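You operate a simulated robot arm through the tools that you are given. There is no shell and no other tool.

You are at the controls of a simulated robot arm. One attempt, no reset.

Task
Take the blue pad from the grey cleaning tray and put it on the second shelf from the bottom of the drying rack. Fetch the blue brush from the grey cleaning tray and set it on the wall shelf over the cleaning table. Put the yellow dish in the right sink bowl. Put one of the small round cakes from the top of the steel cart on the small steel baking tray there. Take the steel bowl and leave it on the middle shelf of the left steel shelving. Put one of the waste dough lumps from the low shelf of the left steel shelving on the shelf under the parts table. Put the small white block that says "A" from the top of the tools table on the steel parts tray. The order is free.
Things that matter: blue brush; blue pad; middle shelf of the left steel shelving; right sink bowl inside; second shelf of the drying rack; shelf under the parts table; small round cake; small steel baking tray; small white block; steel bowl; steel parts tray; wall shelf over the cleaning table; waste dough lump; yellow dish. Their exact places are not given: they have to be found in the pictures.

The check looks at the end state, three seconds after you hand in, the way a careful person would. Anything else that was tipped, shoved, dropped, spilled or broken makes it a failure.

Robot
A 6-joint arm with a two-finger parallel gripper on a trunk, on a base that drives. Base frame: it is fixed to the floor where the robot stands at the start and does not move with it; the origin is under the middle of the robot, x ahead of it, y to its left, z up. Units: cm, rad, N and s.
With the tool pointing down near the work surface it reaches from about 10 to 66 cm from the robot's upright axis, wherever it stands. Its first joint turns from -2.897 to 2.897 rad. Places, roughly: blue brush (7x7x9 cm) [50, -30, 90]; blue pad (10x7x3 cm) [70, -20, 90]; middle shelf of the left steel shelving [-170, 390, 100]; right sink bowl inside [60, -160, 70]; second shelf of the drying rack [70, -220, 70]; shelf under the parts table [-150, 190, 50]; small round cake (5x5x3 cm) [50, 110, 90]; small steel baking tray (17x25x3 cm) [30, 90, 80]; small white block [-275, 150, 75]; steel bowl (17x17x8 cm) [50, 190, 30]; steel parts tray (9x10x2 cm) [-290, 160, 80]; wall shelf over the cleaning table (76x25 cm) [74, -6, 134]; waste dough lump (4x4x3 cm) [-210, 400, 60]; yellow dish (8x8x2 cm) [0, 80, 80]. Payload 3.43 kg.
Tool frame: the origin (TCP) lies between the finger pads and is the grasp point; the fingertips stand 3.4 cm ahead of it; z points along the fingers, y is the line along which they close. The gripper opens to 12.8 cm. The fingers are 2.4 cm wide and 1.2 cm thick; the gripper's body (4.8 by 13 cm) begins 9.6 cm behind the TCP.
Orientation is that of the tool frame in the base frame, as [roll, pitch, yaw] about the fixed x, y, z axes, in that order (R = Rz(yaw) Ry(pitch) Rx(roll)). With the fingers straight down and closing along the base's y, the tool's x points along the base's -x, its y along +y and its z along -z.

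Tools
- The arm moves only by the tool nudge_tool. Its argument "plan" is a list of rows, each an object (a shift or turn left out is 0, a gripper value left out holds the last) with "angular": the turn, a rotation vector about the base's x, y, z in units of 60 degrees (1.0 is 60 degrees), a list of three; "dp": the shift along the base's x, y, z in units of 500 mm (1.0 is 500 mm), a list of three; "grip": the gripper command, from -1 (fully open) to 1 (shut), values between in proportion. In form: [{"angular": [rx, ry, rz], "dp": [x, y, z], "grip": grip}, ...]. A call has 1 to 20 rows; each row is the pose to reach, as a shift and turn from the pose commanded when the call began. A call with a number of a shift or a turn outside -1 to 1 is refused whole. Each row takes 0.2 s and may step no farther than 5 cm and 0.15 rad from the row before; otherwise, or with a gripper value out of range, the whole call is refused. A pose out of reach is approached as far as the arm can. The call stops where the force on the tool passes 40 N (or 10 N more than at its start, if that is more) or the arm is blocked; 0.2 s more then pass. The fingers move at their own pace (about 4.5 cm/s each) and stop on an object; they squeeze with about 41 N. The grip force told is the motor's: it shows also when the fingers shut on nothing. Time passes only in rows, and 0.2 s behind the last, so rows that repeat a pose let the fingers close. The reply holds the time, the measured pose of the TCP, the force on the tool along the base axes, the opening and the grip force, in the units named above and with some noise, with the torque about the TCP (base axes, N m) and any sound that the robot's microphone picked up.
- Cameras (640 x 400 px; columns grow to the right, rows downward): "scene" is now at [2.44, 16.87, 151.71]; the picture's right is [0.27, -0.96, 0.00], its down [-0.60, -0.17, -0.78] and it looks along [0.75, 0.21, -0.63] (base axes); focal length 214 px, centre (320, 200). "wrist" rides on the gripper at [7.6, -1.1, -16] in the tool frame; the picture's right is [0.15, 0.99, 0.00], its down [-0.88, 0.13, -0.46] and it looks along [-0.45, 0.07, 0.89] (tool axes); focal length 234 px, centre (320, 200).
- grab_frame(camera): a new picture of that camera. It takes no simulated time.
- steer(legs): drives the robot by 1 to 6 legs, each [ahead, turn to the left] in cm and rad, along the robot's own axes; the way and the turn of a leg run together, so that a leg with both is an arc; at most 150 cm and 3.142 rad a leg. The arm and the cameras ride along, it lands a little off, and it stops where it bumps. It gives what a move gives.
- aim_head(pan, tilt): turns the head with the scene camera to pan (to the left, within 2.705 rad either way) and tilt (down, from -0.506 to 1.204), counted from straight ahead of the robot. It gives what a move gives.
- pixel_to_xyz(camera, pixels): for up to 12 pixels [column, row] of the newest picture of that camera ("zoom" is the newest enlarged one), the place [x, y, z] in the base frame of the surface seen there, good to about 0.3 cm. It takes no simulated time.
- close_up(camera, box): a new picture of the part [left, top, right, bottom] of that camera's present view, enlarged. It takes no simulated time.
- close_job(): hands the job in; it is judged then, once.

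Unless the task says otherwise, let go and move clear before handing in.

The tools are called after "Emit:" by a JSON object that holds its "op" and its "data". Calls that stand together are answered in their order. nudge_tool: Moves the arm, as the interface text tells. Its arguments: {"type":"object","properties":{"plan":{"type":"array"}},"required":["plan"]} The other tools are called the same way: steer (legs) drives the base; aim_head (pan, tilt) turns the head that bears the scene camera; grab_frame (camera) takes a picture; pixel_to_xyz (camera, pixels) gives the place of the surface under pixels of a picture; close_up (camera, box) takes an enlarged picture of a part of a camera's view; close_job () hands the job in.

At the start:

```text
time: 0.0
ee_pos: [25.05, 40.72, 99.87]
ee_rot: [3.139, 0.0, -3.135]
force: [-0.4, 0.0, 0.1]
ft_torque: [0.03, -0.02, -0.01]
gripper_width: 12.82
finger_force: 0.0
robot x, y, heading: [0.21, -1.18, 0.002]
head pan, tilt: [0.267, 0.677]
```

scene: 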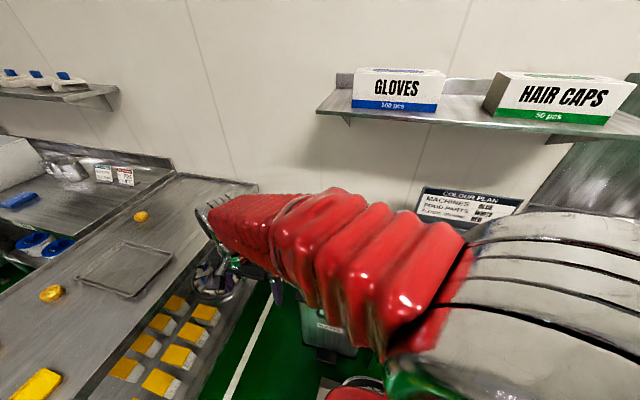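
wrist: 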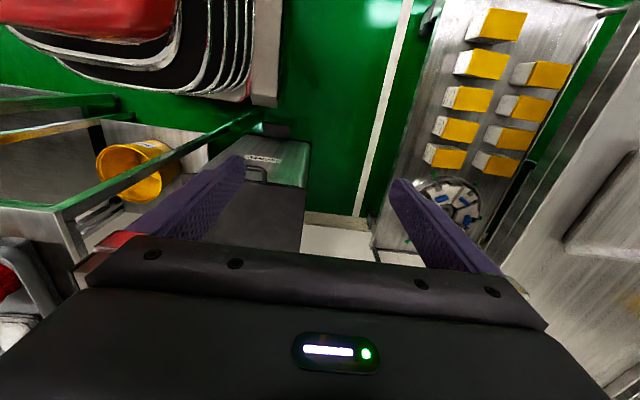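

The scene picture shows a steel cart top to the left (cakes near (140,216), (51,293), tray around (125,270)) and the wall shelf at the right (450,110). I'll look around with the head first.

Emit:
{"op": "aim_head", "data": {"pan": -0.5, "tilt": 0.7}}

Emit:
{"op": "grab_frame", "data": {"camera": "scene"}}

Emit:
{"op": "aim_head", "data": {"pan": -1.4, "tilt": 0.6}}

Emit:
{"op": "grab_frame", "data": {"camera": "scene"}}

Emit:
{"op": "aim_head", "data": {"pan": 1.2, "tilt": 0.7}}

Emit:
{"op": "grab_frame", "data": {"camera": "scene"}}

Emit:
{"op": "aim_head", "data": {"pan": 2.1, "tilt": 0.5}}

Emit:
{"op": "grab_frame", "data": {"camera": "scene"}}

Emit:
{"op": "aim_head", "data": {"pan": -2.5, "tilt": 0.5}}

Emit:
{"op": "grab_frame", "data": {"camera": "scene"}}

```text
time: 1.1
ee_pos: [25.13, 40.96, 99.89]
ee_rot: [3.141, 0.0, -3.137]
force: [-0.4, -0.2, 0.1]
ft_torque: [0.02, 0.02, -0.01]
gripper_width: 12.83
finger_force: 0.1
robot x, y, heading: [-0.07, -1.27, -0.001]
head pan, tilt: [-0.499, 0.7]
```

```text
taken
```

scene: 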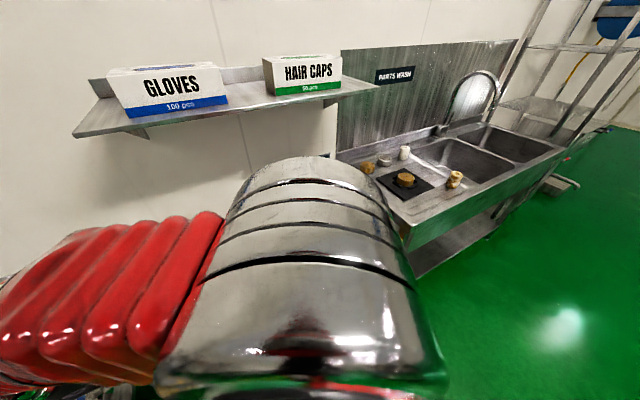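

```text
time: 2.3
ee_pos: [25.03, 40.79, 99.88]
ee_rot: [3.139, 0.0, -3.136]
force: [0.2, -0.2, -0.2]
ft_torque: [0.0, 0.01, -0.01]
gripper_width: 12.8
finger_force: 0.1
robot x, y, heading: [0.21, -1.08, -0.001]
head pan, tilt: [-1.4, 0.6]
```

```text
taken
```

scene: 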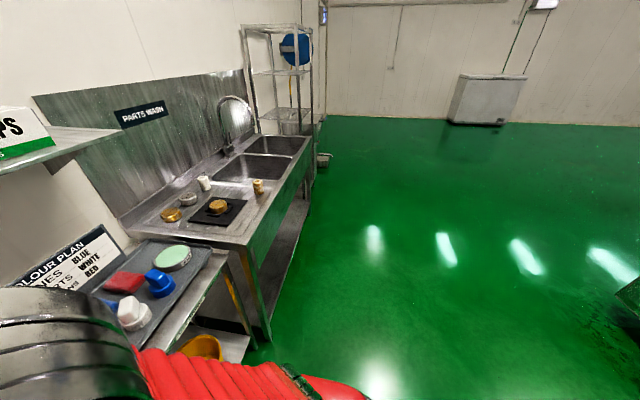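

```text
time: 4.6
ee_pos: [25.04, 40.8, 99.9]
ee_rot: [3.141, 0.002, -3.136]
force: [0.2, -0.9, 0.6]
ft_torque: [0.03, 0.01, 0.02]
gripper_width: 12.81
finger_force: 0.0
robot x, y, heading: [0.04, -0.92, -0.001]
head pan, tilt: [1.201, 0.7]
```

```text
taken
```

scene: 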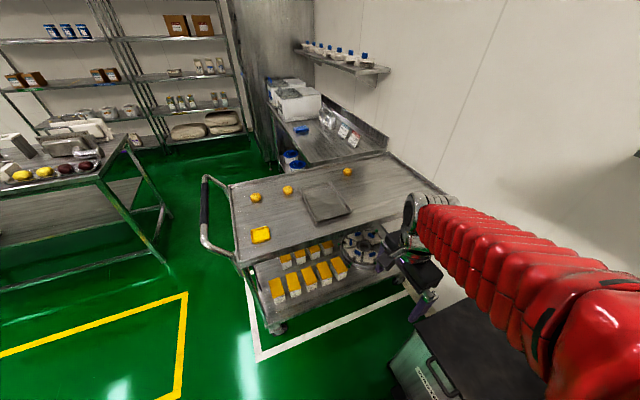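

```text
time: 5.8
ee_pos: [25.09, 40.92, 100.06]
ee_rot: [3.14, 0.0, -3.137]
force: [-0.4, -0.4, -0.4]
ft_torque: [-0.03, 0.0, -0.02]
gripper_width: 12.81
finger_force: 0.0
robot x, y, heading: [0.18, -1.52, 0.001]
head pan, tilt: [2.1, 0.499]
```

```text
taken
```

scene: 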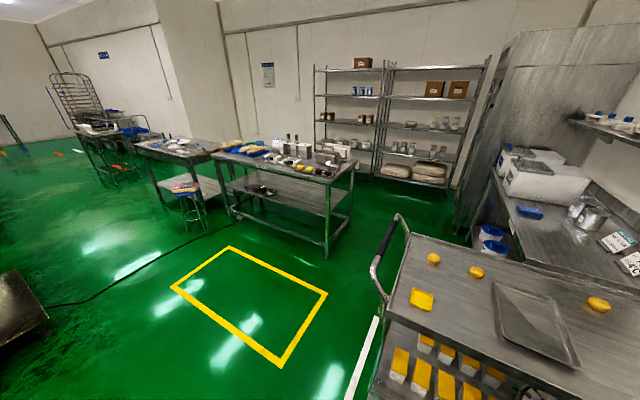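

```text
time: 9.5
ee_pos: [25.03, 40.83, 100.08]
ee_rot: [3.14, -0.001, -3.137]
force: [0.1, -0.6, -0.3]
ft_torque: [0.0, 0.0, 0.03]
gripper_width: 12.8
finger_force: 0.2
robot x, y, heading: [0.24, -1.34, -0.0]
head pan, tilt: [-2.499, 0.499]
```

```text
taken
```

scene: 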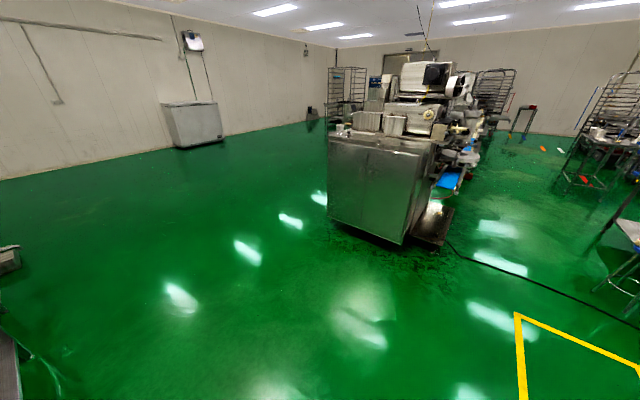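

The view at pan -1.4 shows the cleaning tray at about (150,285) with blue objects at (160,283) and (107,303), partly behind the arm. I'll look there closer.

Emit:
{"op": "aim_head", "data": {"pan": -1.1, "tilt": 0.95}}

Emit:
{"op": "grab_frame", "data": {"camera": "scene"}}

Emit:
{"op": "close_up", "data": {"camera": "scene", "box": [0, 0, 320, 200]}}

```text
time: 11.0
ee_pos: [25.11, 40.75, 99.89]
ee_rot: [3.139, 0.0, -3.136]
force: [-1.3, -0.4, -0.3]
ft_torque: [0.0, 0.03, -0.05]
gripper_width: 12.81
finger_force: 0.0
robot x, y, heading: [0.28, -0.8, -0.002]
head pan, tilt: [-1.1, 0.949]
```

```text
taken
```

scene: 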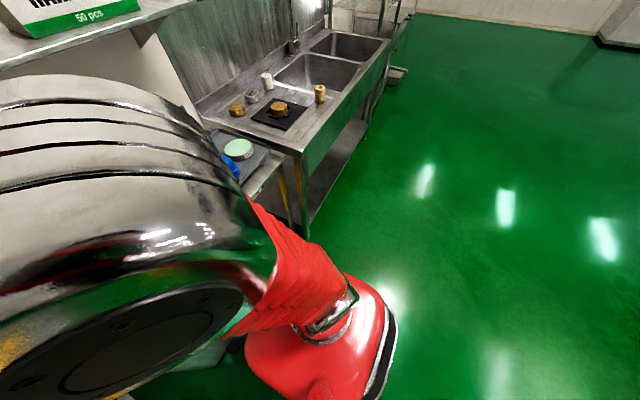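

```text
2.00 times, centred on (160, 100) of scene
```

zoom: 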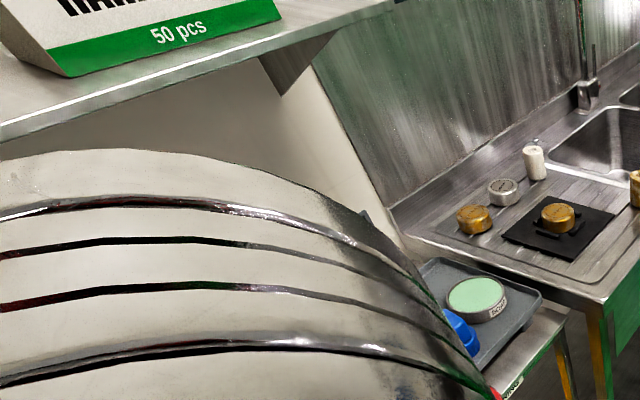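

The arm's shoulder hides the tray from this angle; the pan -1.4 view was better, so I'll go back to it, zoom and measure.

Emit:
{"op": "aim_head", "data": {"pan": -1.45, "tilt": 0.75}}

Emit:
{"op": "grab_frame", "data": {"camera": "scene"}}

Emit:
{"op": "close_up", "data": {"camera": "scene", "box": [60, 140, 300, 290]}}

```text
time: 11.9
ee_pos: [25.04, 40.82, 99.95]
ee_rot: [3.14, -0.001, -3.136]
force: [0.4, -0.3, -0.1]
ft_torque: [-0.01, 0.0, -0.01]
gripper_width: 12.81
finger_force: 0.0
robot x, y, heading: [-0.06, -1.19, 0.003]
head pan, tilt: [-1.45, 0.75]
```

```text
taken
```

scene: 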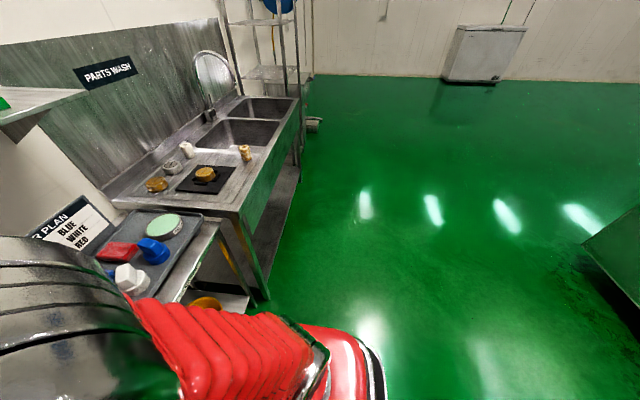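

```text
2.67 times, centred on (180, 215) of scene
```

zoom: 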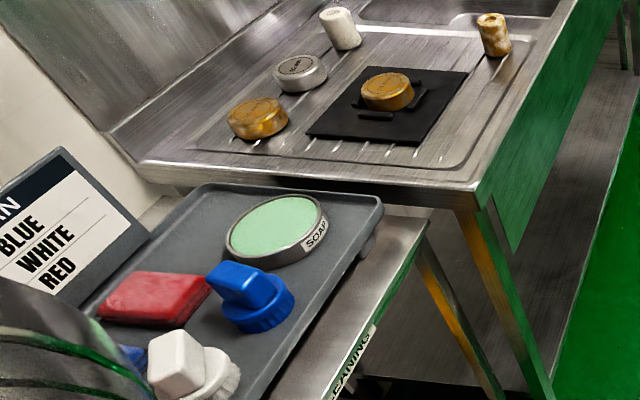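

Emit:
{"op": "pixel_to_xyz", "data": {"camera": "zoom", "pixels": [[250, 290], [240, 270], [155, 295], [135, 355], [180, 365], [275, 225], [375, 205], [205, 190], [270, 375], [425, 225], [340, 360], [475, 185]]}}

Emit:
{"op": "pixel_to_xyz", "data": {"camera": "scene", "pixels": [[260, 300], [220, 310], [255, 135], [262, 105], [238, 210], [250, 75], [275, 73], [207, 298], [205, 173], [245, 153], [300, 140]]}}

```text
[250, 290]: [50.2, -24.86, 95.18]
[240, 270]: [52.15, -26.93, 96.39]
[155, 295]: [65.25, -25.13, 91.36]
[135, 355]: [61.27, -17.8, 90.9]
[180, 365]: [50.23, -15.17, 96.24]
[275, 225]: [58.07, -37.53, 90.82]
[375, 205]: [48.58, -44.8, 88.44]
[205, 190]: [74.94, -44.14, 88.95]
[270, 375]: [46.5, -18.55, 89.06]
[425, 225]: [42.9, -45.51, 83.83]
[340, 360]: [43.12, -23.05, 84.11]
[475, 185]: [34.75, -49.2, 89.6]
```

```text
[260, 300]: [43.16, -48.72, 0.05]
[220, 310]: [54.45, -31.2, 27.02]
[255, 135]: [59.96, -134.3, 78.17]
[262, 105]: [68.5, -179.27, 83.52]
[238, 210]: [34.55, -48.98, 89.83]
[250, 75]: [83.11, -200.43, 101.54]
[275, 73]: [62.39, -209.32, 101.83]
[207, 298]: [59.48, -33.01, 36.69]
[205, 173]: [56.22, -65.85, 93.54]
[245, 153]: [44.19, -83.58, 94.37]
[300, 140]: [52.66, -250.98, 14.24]
```

Brush is at about (50.5,-26) with top z≈96, pad near (62,-17) z≈91, tray rim z≈89, table front x≈43. I'll swing the arm over toward the tray at z≈108 and look with the wrist camera.

Emit:
{"op": "nudge_tool", "data": {"plan": [{"dp": [0.06, -0.064, 0.032], "grip": -1}, {"dp": [0.12, -0.128, 0.064]}, {"dp": [0.18, -0.192, 0.096]}, {"dp": [0.24, -0.256, 0.128]}, {"dp": [0.3, -0.32, 0.16]}, {"dp": [0.32, -0.41, 0.16]}, {"dp": [0.34, -0.5, 0.16]}, {"dp": [0.36, -0.59, 0.16]}, {"dp": [0.38, -0.68, 0.16]}, {"dp": [0.4, -0.77, 0.16]}, {"dp": [0.4, -0.86, 0.16]}, {"dp": [0.4, -0.92, 0.16]}]}}

Emit:
{"op": "grab_frame", "data": {"camera": "wrist"}}

Emit:
{"op": "grab_frame", "data": {"camera": "scene"}}

```text
time: 14.5
ee_pos: [45.17, -5.24, 107.98]
ee_rot: [3.138, 0.0, -3.135]
force: [0.1, 0.6, -0.4]
ft_torque: [0.01, 0.0, -0.03]
gripper_width: 12.79
finger_force: 0.1
robot x, y, heading: [-0.04, -1.26, 0.007]
head pan, tilt: [-1.45, 0.75]
```

```text
taken
```

wrist: 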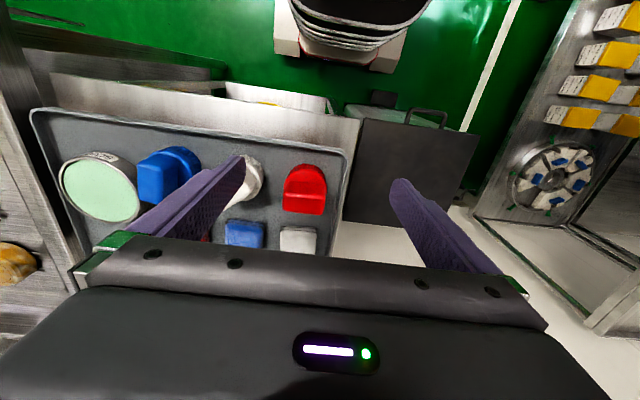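

```text
taken
```

scene: 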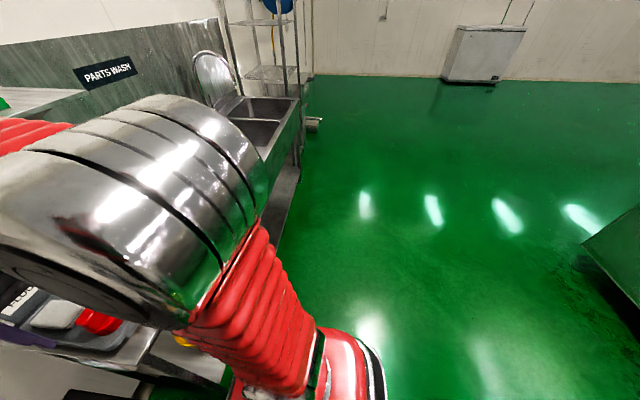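

The wrist picture shows the tray: blue brush at (165,175), white brush (248,180), red brush (305,190), blue pad (245,235), white pad (297,240). I'll measure these.

Emit:
{"op": "pixel_to_xyz", "data": {"camera": "wrist", "pixels": [[165, 172], [185, 165], [150, 200], [305, 190], [252, 185], [230, 226], [260, 228], [262, 244], [298, 235], [345, 150], [40, 115], [360, 20]]}}

Emit:
{"op": "close_up", "data": {"camera": "wrist", "box": [100, 100, 360, 260]}}

```text
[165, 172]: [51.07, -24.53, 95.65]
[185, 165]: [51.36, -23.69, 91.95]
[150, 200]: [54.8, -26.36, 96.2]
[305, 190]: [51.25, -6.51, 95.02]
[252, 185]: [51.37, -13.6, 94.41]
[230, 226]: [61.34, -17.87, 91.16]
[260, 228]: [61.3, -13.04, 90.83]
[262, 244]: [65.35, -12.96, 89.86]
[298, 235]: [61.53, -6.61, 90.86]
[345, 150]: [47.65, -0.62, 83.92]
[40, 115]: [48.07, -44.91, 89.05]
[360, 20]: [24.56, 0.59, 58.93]
```

```text
2.46 times, centred on (230, 180) of wrist
```

zoom: 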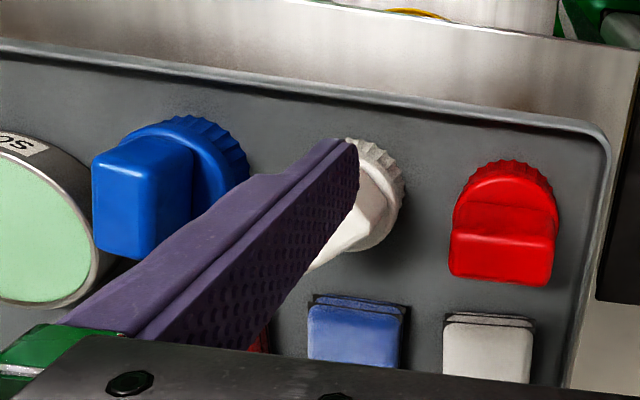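

Blue pad spans about x 60–70, y -19…-12, top z 91; brush near (51.5,-25). I'll move the arm above the brush for a clearer look.

Emit:
{"op": "nudge_tool", "data": {"plan": [{"dp": [0, -0.09, 0.04]}, {"dp": [0, -0.18, 0.06]}, {"dp": [0, -0.27, 0.08]}, {"dp": [0, -0.36, 0.1]}, {"dp": [0, -0.42, 0.1]}]}}

Emit:
{"op": "grab_frame", "data": {"camera": "wrist"}}

Emit:
{"op": "close_up", "data": {"camera": "wrist", "box": [200, 100, 440, 250]}}

```text
time: 15.7
ee_pos: [45.13, -26.19, 113.0]
ee_rot: [3.141, 0.001, -3.134]
force: [-0.1, -0.6, 0.3]
ft_torque: [0.01, 0.0, -0.03]
gripper_width: 12.78
finger_force: 0.0
robot x, y, heading: [0.02, -1.65, -0.002]
head pan, tilt: [-1.45, 0.75]
```

```text
taken
```

wrist: 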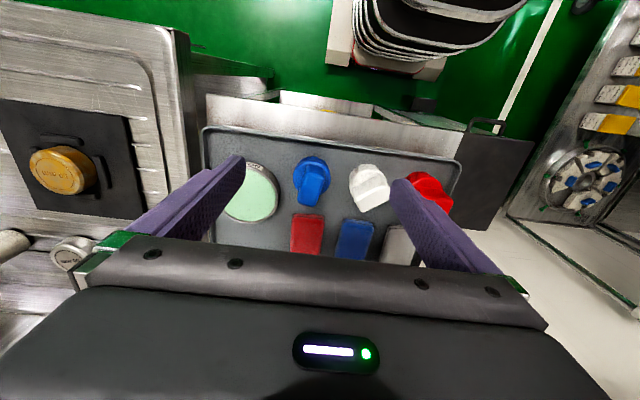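

```text
2.67 times, centred on (320, 175) of wrist
```

zoom: 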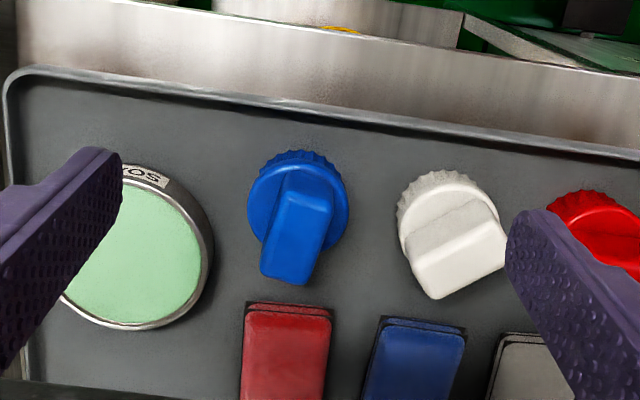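

Emit:
{"op": "pixel_to_xyz", "data": {"camera": "zoom", "pixels": [[305, 195], [280, 195], [330, 210], [265, 265], [310, 278], [288, 240], [292, 155], [340, 205], [252, 200], [385, 320], [465, 335], [330, 310]]}}

```text
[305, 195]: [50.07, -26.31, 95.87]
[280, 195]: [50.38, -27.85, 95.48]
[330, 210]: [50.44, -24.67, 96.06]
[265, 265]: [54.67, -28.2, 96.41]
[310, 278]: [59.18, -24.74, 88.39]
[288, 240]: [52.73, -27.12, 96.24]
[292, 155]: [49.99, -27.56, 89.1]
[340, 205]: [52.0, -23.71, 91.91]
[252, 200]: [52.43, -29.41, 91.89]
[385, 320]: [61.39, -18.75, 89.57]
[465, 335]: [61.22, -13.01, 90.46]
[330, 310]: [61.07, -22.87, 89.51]
```

The handle top spans about x 50–55.5, y -28…-24.7 at z 96 with the base cap at z≈92. Before grasping, I'll look at the wall shelf for free room.

Emit:
{"op": "aim_head", "data": {"pan": 0.05, "tilt": 0.5}}

Emit:
{"op": "grab_frame", "data": {"camera": "scene"}}

```text
time: 17.3
ee_pos: [45.21, -26.03, 113.0]
ee_rot: [3.14, -0.001, -3.137]
force: [-0.5, 0.4, 0.0]
ft_torque: [0.0, 0.0, 0.03]
gripper_width: 12.81
finger_force: 0.1
robot x, y, heading: [0.12, -1.45, 0.002]
head pan, tilt: [0.051, 0.499]
```

```text
taken
```

scene: 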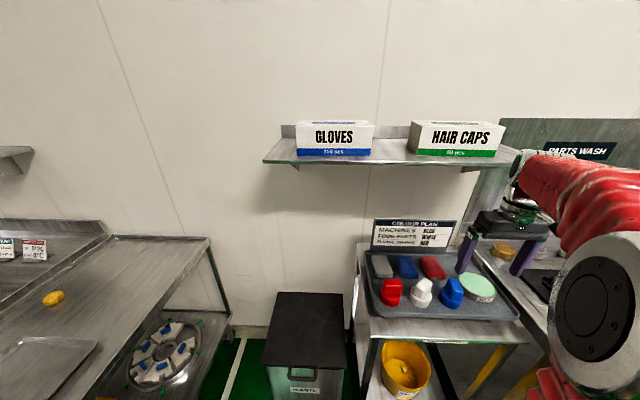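

Clear view now: shelf with GLOVES (335,138) and HAIR CAPS (455,138), a gap between at (392,150) and free strip at the left (282,150). Measuring.

Emit:
{"op": "pixel_to_xyz", "data": {"camera": "scene", "pixels": [[268, 161], [515, 168], [390, 163], [390, 150], [300, 154], [371, 154], [410, 153], [498, 156], [283, 150], [390, 138], [285, 130], [510, 158]]}}

Emit:
{"op": "close_up", "data": {"camera": "scene", "box": [250, 90, 560, 284]}}

```text
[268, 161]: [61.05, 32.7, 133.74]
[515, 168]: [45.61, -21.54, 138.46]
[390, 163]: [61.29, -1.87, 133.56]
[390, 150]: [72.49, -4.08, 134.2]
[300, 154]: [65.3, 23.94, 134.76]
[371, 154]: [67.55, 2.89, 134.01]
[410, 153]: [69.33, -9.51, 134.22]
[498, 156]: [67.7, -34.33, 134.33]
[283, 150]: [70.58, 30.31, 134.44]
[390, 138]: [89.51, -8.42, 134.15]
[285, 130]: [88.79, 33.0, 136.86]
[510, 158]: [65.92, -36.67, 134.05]
```

```text
2.06 times, centred on (405, 187) of scene
```

zoom: 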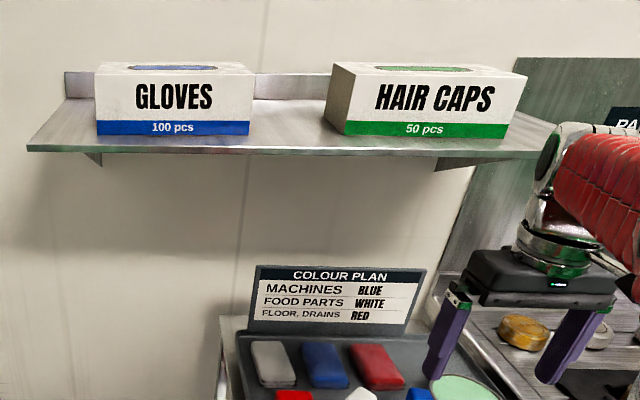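

The shelf is at z 134.2, front edge x 61.2, gap between boxes y 3…-9.5. I'll look down at the robot's front footprint and obstacles before planning drives.

Emit:
{"op": "aim_head", "data": {"pan": 0.1, "tilt": 1.2}}

Emit:
{"op": "grab_frame", "data": {"camera": "scene"}}

```text
time: 18.3
ee_pos: [45.14, -26.03, 113.05]
ee_rot: [3.139, 0.0, -3.137]
force: [-0.4, -0.3, -0.4]
ft_torque: [-0.03, -0.01, -0.02]
gripper_width: 12.8
finger_force: 0.1
robot x, y, heading: [-0.31, -1.19, 0.001]
head pan, tilt: [0.099, 1.201]
```

```text
taken
```

scene: 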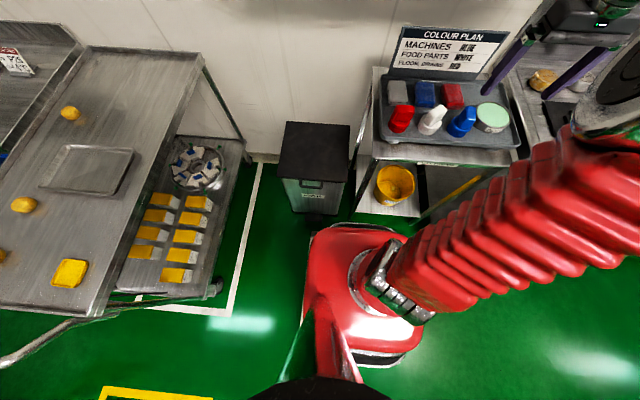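

Emit:
{"op": "pixel_to_xyz", "data": {"camera": "scene", "pixels": [[352, 226], [310, 245], [325, 220], [400, 245], [420, 350], [290, 200], [320, 212], [365, 155], [390, 165], [305, 330], [365, 210], [360, 280]]}}

Emit:
{"op": "pixel_to_xyz", "data": {"camera": "scene", "pixels": [[205, 60], [105, 315], [5, 305], [70, 113], [24, 205], [70, 272], [70, 150], [130, 150], [105, 190], [45, 190], [215, 300], [150, 400]]}}

```text
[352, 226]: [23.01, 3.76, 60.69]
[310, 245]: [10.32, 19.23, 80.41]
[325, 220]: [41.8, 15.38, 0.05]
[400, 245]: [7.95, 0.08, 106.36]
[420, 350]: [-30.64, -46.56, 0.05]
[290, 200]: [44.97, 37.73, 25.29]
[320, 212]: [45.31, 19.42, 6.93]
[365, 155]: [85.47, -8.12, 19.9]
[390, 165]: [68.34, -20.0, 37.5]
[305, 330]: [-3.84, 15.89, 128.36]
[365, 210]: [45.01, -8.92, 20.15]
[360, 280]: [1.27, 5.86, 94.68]
```

```text
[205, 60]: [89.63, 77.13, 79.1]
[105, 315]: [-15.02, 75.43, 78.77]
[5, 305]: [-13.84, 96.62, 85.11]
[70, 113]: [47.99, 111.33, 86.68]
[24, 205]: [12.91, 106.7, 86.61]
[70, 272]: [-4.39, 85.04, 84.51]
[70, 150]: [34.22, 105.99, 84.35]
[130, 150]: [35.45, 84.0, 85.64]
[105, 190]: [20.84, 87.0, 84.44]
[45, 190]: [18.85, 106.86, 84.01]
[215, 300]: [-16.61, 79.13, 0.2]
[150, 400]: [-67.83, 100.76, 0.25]
```

Robot front is at x≈23, bin and table fronts at x≈42–45, so about 12 cm of forward room exists. I'll descend on the brush handle now and close on it.

Emit:
{"op": "nudge_tool", "data": {"plan": [{"dp": [0.074, -0.004, -0.06], "grip": -0.25}, {"dp": [0.148, -0.008, -0.1]}, {"dp": [0.148, -0.008, -0.18]}, {"dp": [0.148, -0.008, -0.26]}, {"dp": [0.148, -0.008, -0.31]}, {"dp": [0.148, -0.008, -0.34]}, {"dp": [0.148, -0.008, -0.34]}]}}

Emit:
{"op": "grab_frame", "data": {"camera": "wrist"}}

Emit:
{"op": "aim_head", "data": {"pan": -0.3, "tilt": 0.8}}

Emit:
{"op": "grab_frame", "data": {"camera": "scene"}}

```text
time: 19.9
ee_pos: [52.5, -26.56, 95.97]
ee_rot: [3.139, 0.001, -3.138]
force: [1.5, 0.1, 0.4]
ft_torque: [0.04, -0.01, 0.0]
gripper_width: 8.02
finger_force: 0.0
robot x, y, heading: [0.05, -1.34, -0.002]
head pan, tilt: [0.099, 1.201]
```

```text
taken
```

wrist: 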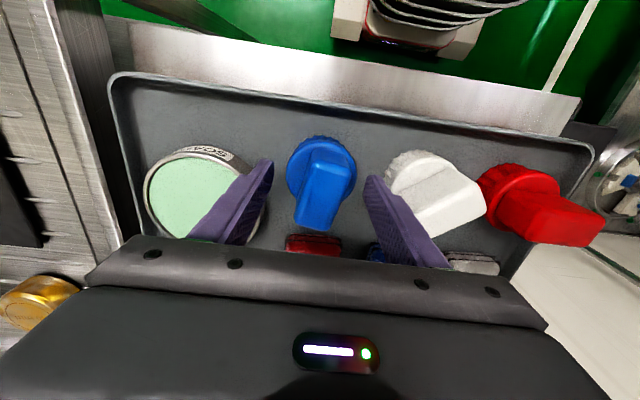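

```text
time: 20.8
ee_pos: [52.51, -26.57, 95.9]
ee_rot: [3.14, 0.001, -3.136]
force: [-0.3, 0.0, -0.8]
ft_torque: [0.0, 0.01, 0.01]
gripper_width: 8.0
finger_force: 0.0
robot x, y, heading: [0.07, -1.15, 0.001]
head pan, tilt: [-0.3, 0.799]
```

```text
taken
```

scene: 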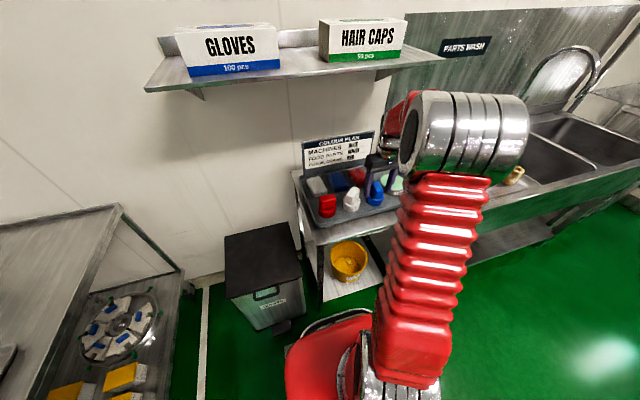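

The handle (320,195 in wrist view) sits centred between the fingertips. Closing and lifting slightly.

Emit:
{"op": "nudge_tool", "data": {"plan": [{"grip": 1}, {"grip": 1}, {"grip": 1}, {"grip": 1}, {"grip": 1}, {"dp": [0, 0, 0.04]}, {"dp": [0, 0, 0.1]}, {"dp": [-0.08, 0, 0.16]}, {"dp": [-0.16, 0.02, 0.2]}, {"dp": [-0.24, 0.06, 0.24]}]}}

Emit:
{"op": "grab_frame", "data": {"camera": "wrist"}}

```text
time: 23.0
ee_pos: [40.45, -23.47, 107.93]
ee_rot: [3.141, 0.001, -3.137]
force: [0.8, 1.1, -2.4]
ft_torque: [0.0, 0.03, 0.01]
gripper_width: 3.12
finger_force: 41.3
robot x, y, heading: [-0.14, -1.5, -0.001]
head pan, tilt: [-0.3, 0.799]
```

```text
taken
```

wrist: 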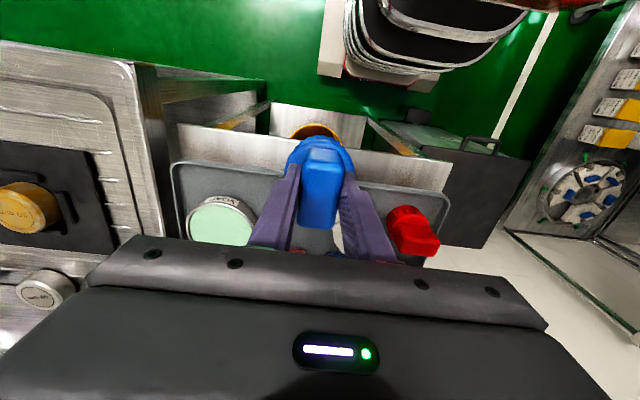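

Brush is held (width 3.1, force 41 N). I'll raise it to z≈147 at x≈40, y≈-3.5, clear of the shelf front.

Emit:
{"op": "nudge_tool", "data": {"plan": [{"dp": [-0.02, 0.04, 0.08], "grip": 1}, {"dp": [-0.02, 0.08, 0.16]}, {"dp": [-0.02, 0.12, 0.24]}, {"dp": [-0.02, 0.16, 0.32]}, {"dp": [-0.02, 0.2, 0.4]}, {"dp": [-0.02, 0.24, 0.48]}, {"dp": [-0.02, 0.28, 0.56]}, {"dp": [-0.02, 0.32, 0.64]}, {"dp": [-0.02, 0.36, 0.72]}, {"dp": [-0.02, 0.4, 0.8]}]}}

Emit:
{"op": "grab_frame", "data": {"camera": "scene"}}

```text
time: 25.2
ee_pos: [39.13, -5.23, 137.61]
ee_rot: [-3.141, 0.005, -3.137]
force: [0.4, -0.3, -1.9]
ft_torque: [0.0, 0.02, -0.01]
gripper_width: 3.13
finger_force: 40.8
out of reach, approached as far as the arm can: row 8, 9, 10
robot x, y, heading: [-0.2, -1.12, -0.0]
head pan, tilt: [-0.3, 0.799]
```

```text
taken
```

scene: 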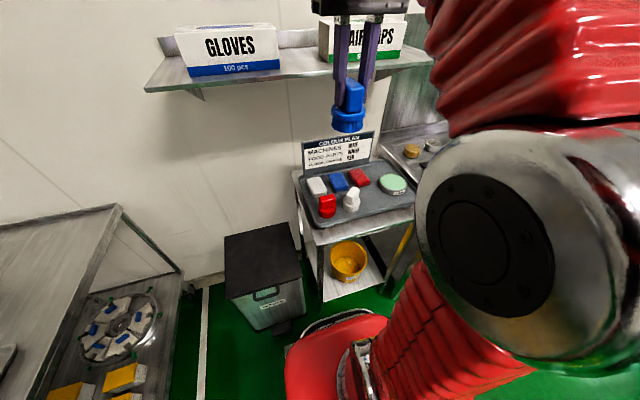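

The arm tops out at z≈137.6 with the tool pointing down, so the brush can't be set upright on the shelf that way; it needs a horizontal-tool grasp. I'll set it back in the tray and regrasp; first I check the commanded pose with a downward move.

Emit:
{"op": "nudge_tool", "data": {"plan": [{"dp": [0, 0, -0.08], "grip": 1}, {"dp": [0, 0, -0.16]}, {"dp": [0, 0, -0.24]}]}}

```text
time: 26.0
ee_pos: [39.0, -5.13, 125.66]
ee_rot: [3.14, 0.001, -3.137]
force: [-0.4, 0.5, -1.7]
ft_torque: [0.0, 0.01, -0.01]
gripper_width: 3.14
finger_force: 41.3
robot x, y, heading: [-0.42, -1.34, 0.0]
head pan, tilt: [-0.3, 0.799]
```

The commanded pose resets to the reached one, good. I'll lower the brush back to its spot (52.5,-26.5) and release it.

Emit:
{"op": "nudge_tool", "data": {"plan": [{"dp": [0.006, -0.073, -0.063], "grip": 1}, {"dp": [0.011, -0.147, -0.125]}, {"dp": [0.017, -0.22, -0.188]}, {"dp": [0.022, -0.294, -0.25]}, {"dp": [0.028, -0.367, -0.313]}, {"dp": [0.11, -0.392, -0.36]}, {"dp": [0.19, -0.417, -0.41]}, {"dp": [0.27, -0.427, -0.46]}, {"dp": [0.27, -0.427, -0.52]}, {"dp": [0.27, -0.427, -0.57]}, {"dp": [0.27, -0.427, -0.59]}, {"dp": [0.27, -0.427, -0.594]}]}}

```text
time: 28.6
ee_pos: [52.59, -26.56, 95.94]
ee_rot: [3.14, 0.001, -3.137]
force: [0.2, -0.2, -1.8]
ft_torque: [0.02, 0.03, -0.02]
gripper_width: 3.1
finger_force: 41.2
robot x, y, heading: [0.23, -1.14, -0.004]
head pan, tilt: [-0.3, 0.799]
```

Force still shows the brush's weight (-1.8 N), so I lower a touch more until contact, then open.

Emit:
{"op": "nudge_tool", "data": {"plan": [{"dp": [0, 0, -0.003], "grip": 1}, {"dp": [0, 0, -0.006], "grip": 1}, {"dp": [0, 0, -0.006], "grip": 1}]}}

```text
time: 29.4
ee_pos: [52.54, -26.73, 95.86]
ee_rot: [3.141, 0.003, -3.137]
force: [-4.0, 4.2, 23.2]
ft_torque: [0.25, 0.64, -0.06]
gripper_width: 3.13
finger_force: 40.6
robot x, y, heading: [-0.46, -1.04, -0.004]
head pan, tilt: [-0.3, 0.799]
```

Contact is firm (23 N). Opening, rising and backing off.

Emit:
{"op": "nudge_tool", "data": {"plan": [{"dp": [0, 0, 0.003], "grip": -0.25}, {"dp": [0, 0, 0.003]}, {"dp": [0, 0, 0.003]}, {"dp": [0, 0, 0.003]}, {"dp": [0, 0, 0.06]}, {"dp": [0, 0, 0.14]}, {"dp": [-0.08, 0, 0.2]}, {"dp": [-0.16, 0, 0.22]}, {"dp": [-0.24, 0, 0.22]}, {"dp": [-0.32, 0, 0.22]}]}}

Emit:
{"op": "grab_frame", "data": {"camera": "wrist"}}

```text
time: 31.6
ee_pos: [36.62, -26.72, 106.77]
ee_rot: [3.14, 0.0, -3.136]
force: [-0.6, 0.0, -0.1]
ft_torque: [-0.02, 0.0, -0.01]
gripper_width: 8.02
finger_force: 0.0
robot x, y, heading: [0.01, -1.21, 0.0]
head pan, tilt: [-0.3, 0.799]
```

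```text
taken
```

wrist: 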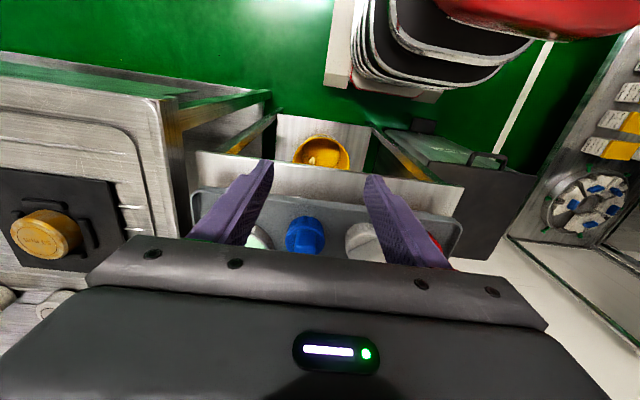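

Brush is back upright on the tray at (305,235). Now tilting the tool 60° forward (30° below horizontal) while staying clear of the tray.

Emit:
{"op": "nudge_tool", "data": {"plan": [{"angular": [0, -0.125, 0], "dp": [0.0, 0, 0.0], "grip": -0.25}, {"angular": [0, -0.25, 0], "dp": [0.02, 0, 0]}, {"angular": [0, -0.375, 0], "dp": [0.04, 0, 0]}, {"angular": [0, -0.5, 0], "dp": [0.06, 0, 0]}, {"angular": [0, -0.625, 0], "dp": [0.08, 0, 0]}, {"angular": [0, -0.75, 0], "dp": [0.1, 0, 0]}, {"angular": [0, -0.875, 0], "dp": [0.1, 0, 0]}, {"angular": [0, -1.0, 0], "dp": [0.1, 0, 0]}]}}

Emit:
{"op": "grab_frame", "data": {"camera": "wrist"}}

Emit:
{"op": "grab_frame", "data": {"camera": "scene"}}

```text
time: 33.4
ee_pos: [41.52, -26.55, 106.83]
ee_rot: [-3.132, 1.049, -3.128]
force: [0.2, -0.3, 0.3]
ft_torque: [-0.05, 0.0, 0.01]
gripper_width: 8.01
finger_force: 0.1
robot x, y, heading: [0.03, -1.36, 0.001]
head pan, tilt: [-0.3, 0.799]
```

```text
taken
```

wrist: 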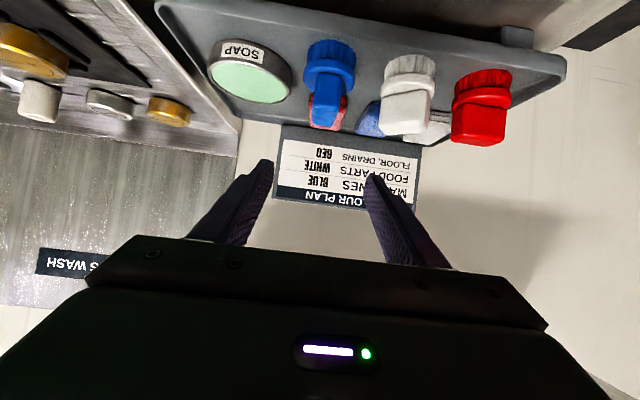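

```text
taken
```

scene: 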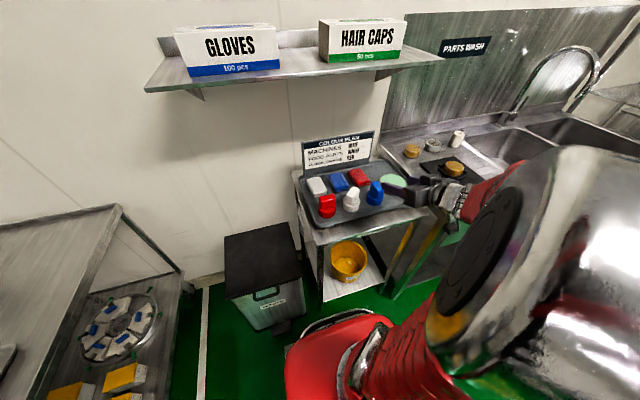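

Tool is tilted and the arm clear; the brush at (330,75) in the inverted wrist view lines up with the gripper. Approaching the handle along the tool axis.

Emit:
{"op": "nudge_tool", "data": {"plan": [{"dp": [0.02, -0.002, -0.07], "grip": -0.25}, {"dp": [0.042, -0.002, -0.136]}, {"dp": [0.1, -0.002, -0.17]}, {"dp": [0.16, -0.002, -0.203]}, {"dp": [0.216, -0.002, -0.236]}, {"dp": [0.216, -0.002, -0.236]}]}}

Emit:
{"op": "grab_frame", "data": {"camera": "wrist"}}

Emit:
{"op": "close_up", "data": {"camera": "scene", "box": [280, 120, 480, 245]}}

```text
time: 34.8
ee_pos: [52.35, -26.72, 94.91]
ee_rot: [-3.133, 1.048, -3.131]
force: [-0.3, -1.2, -0.8]
ft_torque: [-0.01, 0.04, 0.01]
gripper_width: 8.0
finger_force: 0.0
robot x, y, heading: [-0.18, -1.43, -0.001]
head pan, tilt: [-0.3, 0.799]
```

```text
taken
```

wrist: 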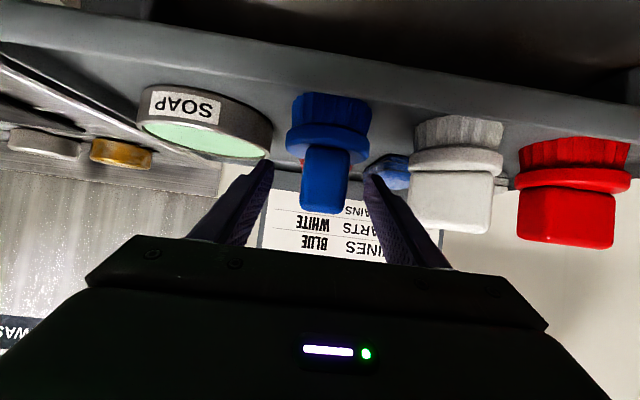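

```text
3.20 times, centred on (380, 182) of scene
```

zoom: 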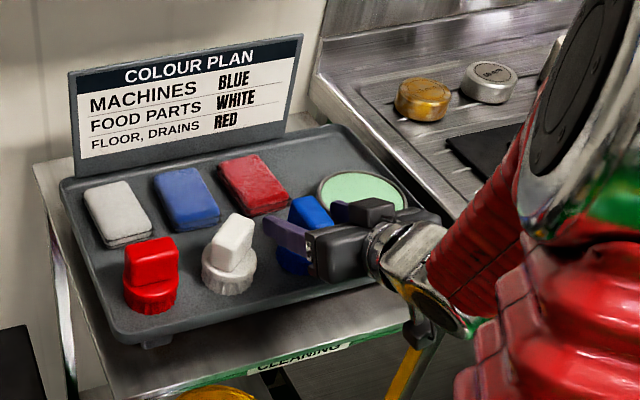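

The handle at (326,178) sits between the fingers at (265,175) and (372,185). Closing and lifting straight up a little, then back.

Emit:
{"op": "nudge_tool", "data": {"plan": [{"grip": 1}, {"grip": 1}, {"grip": 1}, {"grip": 1}, {"grip": 1}, {"dp": [0, 0, 0.05]}, {"dp": [0, 0, 0.12]}, {"dp": [-0.08, 0, 0.17]}, {"dp": [-0.16, 0.01, 0.2]}, {"dp": [-0.22, 0.04, 0.26]}]}}

Emit:
{"op": "grab_frame", "data": {"camera": "wrist"}}

```text
time: 37.0
ee_pos: [41.16, -24.66, 108.01]
ee_rot: [-3.133, 1.046, -3.13]
force: [-0.5, 0.3, -1.8]
ft_torque: [0.03, -0.01, 0.01]
gripper_width: 3.17
finger_force: 41.5
robot x, y, heading: [-0.26, -1.18, 0.003]
head pan, tilt: [-0.3, 0.799]
```

```text
taken
```

wrist: 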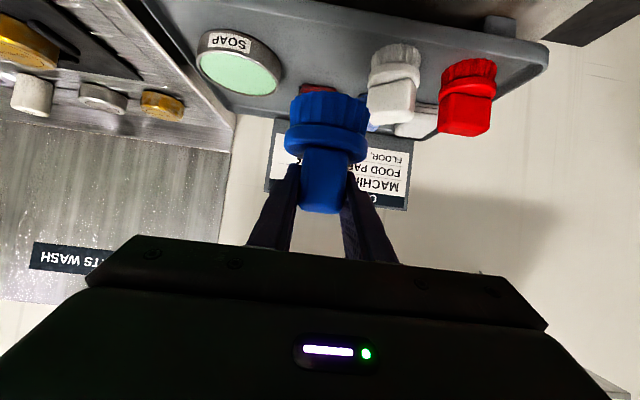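

Held upright. Raising to z≈148, y≈-3.3, still in front of the shelf.

Emit:
{"op": "nudge_tool", "data": {"plan": [{"dp": [0.0, 0.043, 0.08], "grip": 1}, {"dp": [0.0, 0.086, 0.16]}, {"dp": [0.0, 0.128, 0.24]}, {"dp": [0.0, 0.171, 0.32]}, {"dp": [0.0, 0.214, 0.4]}, {"dp": [0.01, 0.257, 0.48]}, {"dp": [0.02, 0.3, 0.56]}, {"dp": [0.03, 0.342, 0.64]}, {"dp": [0.04, 0.385, 0.72]}, {"dp": [0.05, 0.428, 0.8]}]}}

Emit:
{"op": "grab_frame", "data": {"camera": "scene"}}

Emit:
{"op": "grab_frame", "data": {"camera": "wrist"}}

```text
time: 37.9
ee_pos: [42.99, -20.2, 113.04]
ee_rot: [2.946, 0.907, 2.976]
force: [0.7, 1.3, -1.9]
ft_torque: [-0.02, -0.01, 0.01]
gripper_width: 3.16
finger_force: 41.4
robot x, y, heading: [-0.26, -1.2, -0.004]
head pan, tilt: [-0.3, 0.799]
stopped in row 4: the arm was blocked; the commanded pose is now the measured one
```

```text
taken
```

scene: 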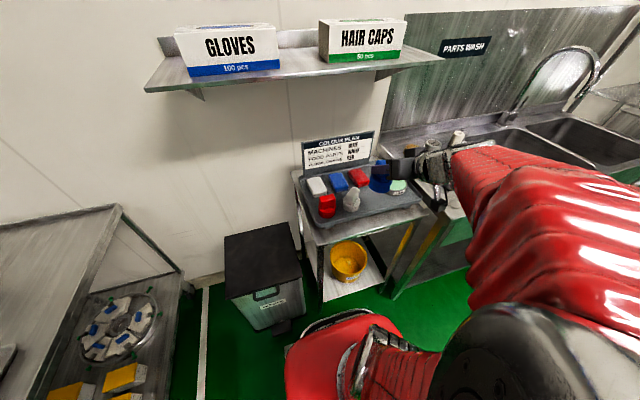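

```text
taken
```

wrist: 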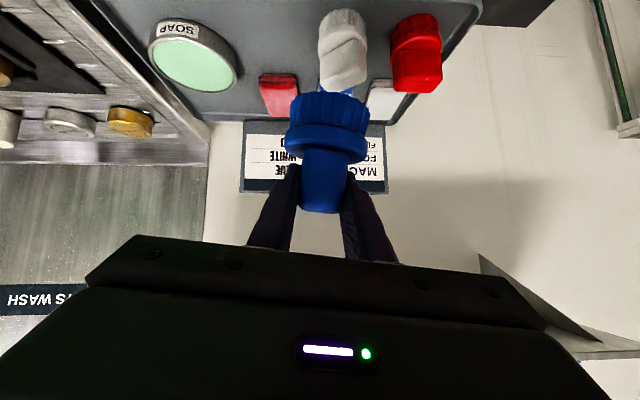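

The arm was blocked there (wrist too close to the trunk) and the tool twisted slightly. I'll back the base up 10 cm for more radius, then straighten the tool while extending.

Emit:
{"op": "steer", "data": {"legs": [[-10, 0]]}}

Emit:
{"op": "nudge_tool", "data": {"plan": [{"dp": [0.06, 0, 0.02], "grip": 1}, {"dp": [0.14, 0, 0.04], "angular": [-0.04, -0.04, 0]}, {"dp": [0.2, 0, 0.06], "angular": [-0.08, -0.08, 0.0]}, {"dp": [0.26, 0, 0.08], "angular": [-0.115, -0.124, 0.003]}]}}

Emit:
{"op": "grab_frame", "data": {"camera": "scene"}}

```text
time: 39.2
ee_pos: [32.94, -20.27, 113.07]
ee_rot: [2.945, 0.91, 2.976]
force: [-0.2, 0.1, -0.7]
ft_torque: [0.0, 0.02, 0.02]
gripper_width: 3.18
finger_force: 41.3
robot x, y, heading: [-9.96, -1.06, 0.003]
head pan, tilt: [-0.3, 0.799]
```

```text
time: 40.2
ee_pos: [45.96, -20.26, 116.94]
ee_rot: [-3.14, 1.048, -3.141]
force: [0.4, -0.3, -1.8]
ft_torque: [-0.01, 0.01, 0.0]
gripper_width: 3.17
finger_force: 40.6
robot x, y, heading: [-10.09, -1.37, 0.0]
head pan, tilt: [-0.3, 0.799]
```

```text
taken
```

scene: 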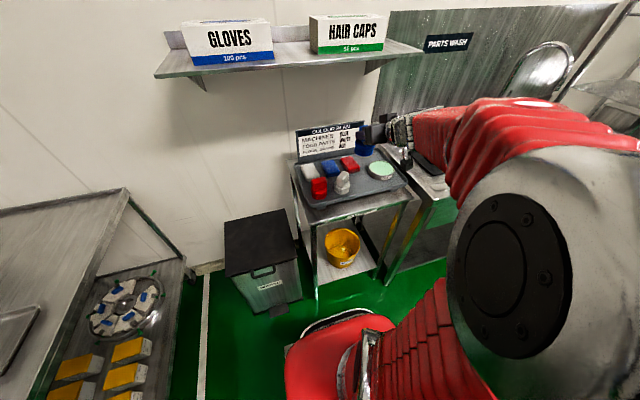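

Tool is straight again at (46,-20,117). Raising to z≈148 toward y≈-3.3 with x≈50.

Emit:
{"op": "nudge_tool", "data": {"plan": [{"dp": [0.01, 0.043, 0.078], "grip": 1}, {"dp": [0.02, 0.085, 0.155]}, {"dp": [0.03, 0.128, 0.233]}, {"dp": [0.04, 0.17, 0.31]}, {"dp": [0.05, 0.213, 0.388]}, {"dp": [0.06, 0.255, 0.465]}, {"dp": [0.07, 0.298, 0.543]}, {"dp": [0.08, 0.34, 0.62]}]}}

Emit:
{"op": "grab_frame", "data": {"camera": "scene"}}

Emit:
{"op": "grab_frame", "data": {"camera": "wrist"}}

```text
time: 42.0
ee_pos: [49.89, -3.21, 148.08]
ee_rot: [3.141, 1.051, 3.14]
force: [-0.1, 0.0, -1.0]
ft_torque: [0.01, 0.03, 0.02]
gripper_width: 3.15
finger_force: 40.7
robot x, y, heading: [-10.13, -1.53, -0.007]
head pan, tilt: [-0.3, 0.799]
```

```text
taken
```

scene: 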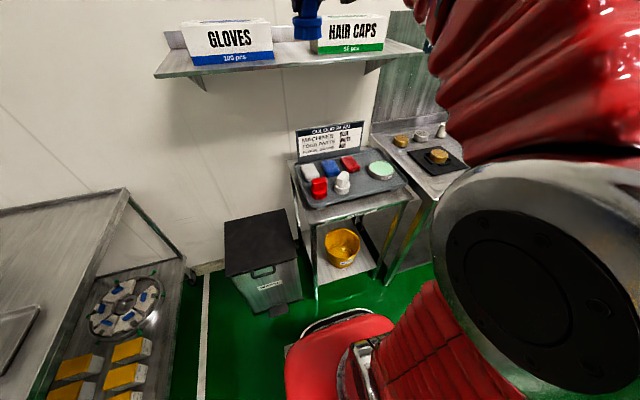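

```text
taken
```

wrist: 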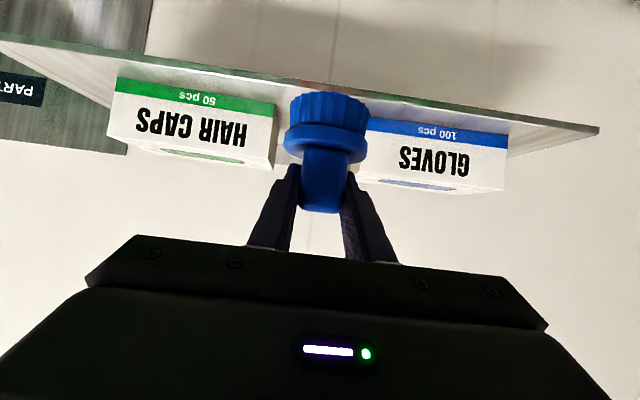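

Works. The brush lines up with the gap between the boxes (325,120). Moving forward to x≈66.8 at z≈146.

Emit:
{"op": "nudge_tool", "data": {"plan": [{"dp": [0.08, -0.001, -0.01], "grip": 1}, {"dp": [0.16, -0.001, -0.02]}, {"dp": [0.25, -0.001, -0.03]}, {"dp": [0.338, -0.001, -0.04]}, {"dp": [0.338, -0.001, -0.04]}]}}

Emit:
{"op": "aim_head", "data": {"pan": -0.05, "tilt": 0.45}}

Emit:
{"op": "close_up", "data": {"camera": "scene", "box": [220, 60, 540, 260]}}

Emit:
{"op": "grab_frame", "data": {"camera": "wrist"}}

```text
time: 43.2
ee_pos: [66.85, -3.31, 145.97]
ee_rot: [3.141, 1.05, -3.14]
force: [-0.1, 0.1, -1.8]
ft_torque: [0.05, 0.01, 0.01]
gripper_width: 3.16
finger_force: 41.4
robot x, y, heading: [-9.63, -1.13, -0.002]
head pan, tilt: [-0.3, 0.799]
```

```text
time: 44.0
ee_pos: [66.84, -3.35, 146.01]
ee_rot: [-3.141, 1.05, 3.141]
force: [-0.4, -0.8, -1.2]
ft_torque: [0.02, 0.0, 0.04]
gripper_width: 3.17
finger_force: 41.1
robot x, y, heading: [-10.51, -0.89, 0.004]
head pan, tilt: [-0.051, 0.45]
```

```text
2.00 times, centred on (380, 160) of scene
```

zoom: 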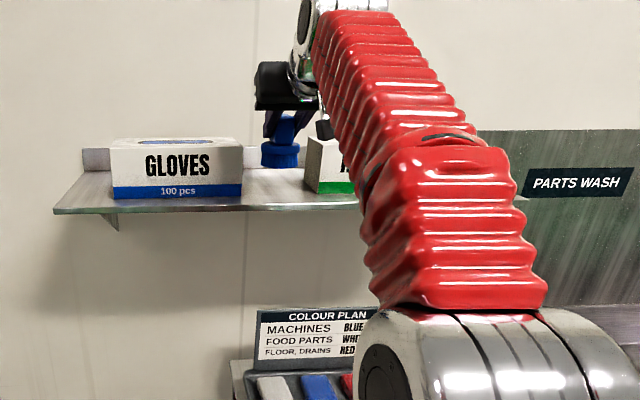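

```text
taken
```

wrist: 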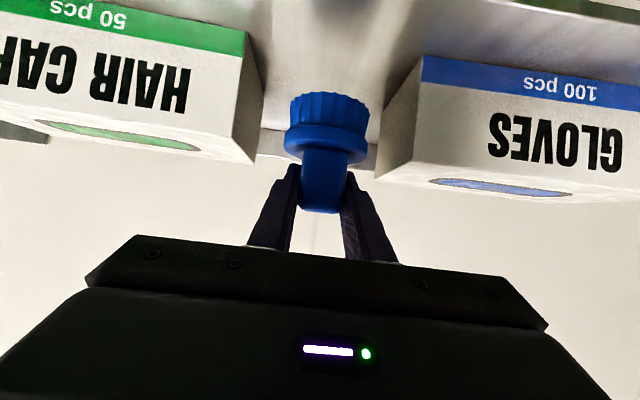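

Brush is centred in the gap. Lowering slowly to contact.

Emit:
{"op": "nudge_tool", "data": {"plan": [{"dp": [0, 0, -0.04], "grip": 1}, {"dp": [0, 0, -0.065]}, {"dp": [0, 0, -0.075]}, {"dp": [0, 0, -0.078]}, {"dp": [0, 0, -0.081]}, {"dp": [0, 0, -0.081]}]}}

Emit:
{"op": "close_up", "data": {"camera": "scene", "box": [300, 90, 460, 190]}}

```text
time: 45.4
ee_pos: [66.78, -3.41, 141.81]
ee_rot: [3.14, 1.048, -3.141]
force: [-0.3, 0.7, -2.0]
ft_torque: [0.0, 0.0, 0.0]
gripper_width: 3.16
finger_force: 41.4
robot x, y, heading: [-10.06, -1.43, 0.001]
head pan, tilt: [-0.051, 0.45]
```

```text
4.00 times, centred on (380, 140) of scene
```

zoom: 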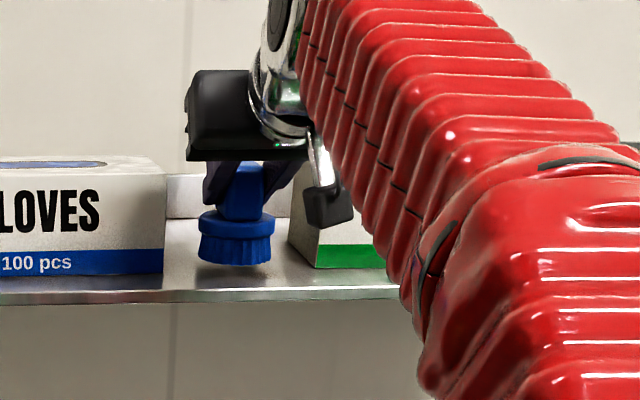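

Still hanging (-2 N), very close. Continuing down in small steps.

Emit:
{"op": "nudge_tool", "data": {"plan": [{"dp": [0, 0, -0.004], "grip": 1}, {"dp": [0, 0, -0.008]}, {"dp": [0, 0, -0.011]}, {"dp": [0, 0, -0.014]}, {"dp": [0, 0, -0.014]}]}}

```text
time: 46.6
ee_pos: [66.94, -3.23, 141.3]
ee_rot: [-3.141, 1.05, 3.141]
force: [0.8, 0.0, -1.4]
ft_torque: [0.0, -0.01, 0.0]
gripper_width: 3.15
finger_force: 40.9
robot x, y, heading: [-9.72, -1.24, -0.002]
head pan, tilt: [-0.051, 0.45]
```

Emit:
{"op": "nudge_tool", "data": {"plan": [{"dp": [0, 0, -0.004], "grip": 1}, {"dp": [0, 0, -0.008]}, {"dp": [0, 0, -0.012]}, {"dp": [0, 0, -0.012]}]}}

Emit:
{"op": "close_up", "data": {"camera": "scene", "box": [320, 110, 420, 172]}}

```text
time: 47.6
ee_pos: [66.75, -3.18, 140.87]
ee_rot: [-3.141, 1.051, -3.141]
force: [3.8, -0.2, 10.3]
ft_torque: [0.0, -0.02, 0.01]
gripper_width: 3.17
finger_force: 40.7
robot x, y, heading: [-10.33, -0.93, -0.001]
head pan, tilt: [-0.051, 0.45]
```

```text
6.40 times, centred on (370, 141) of scene
```

zoom: 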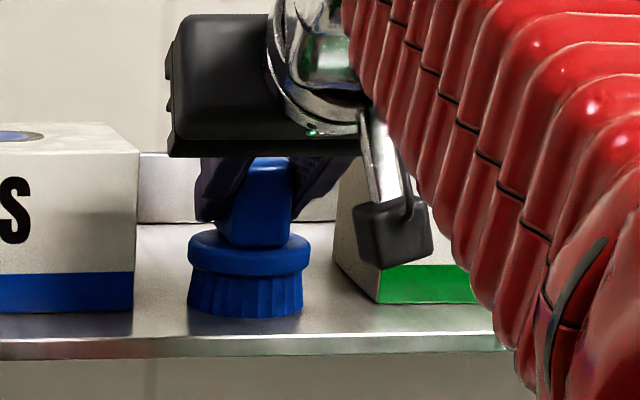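

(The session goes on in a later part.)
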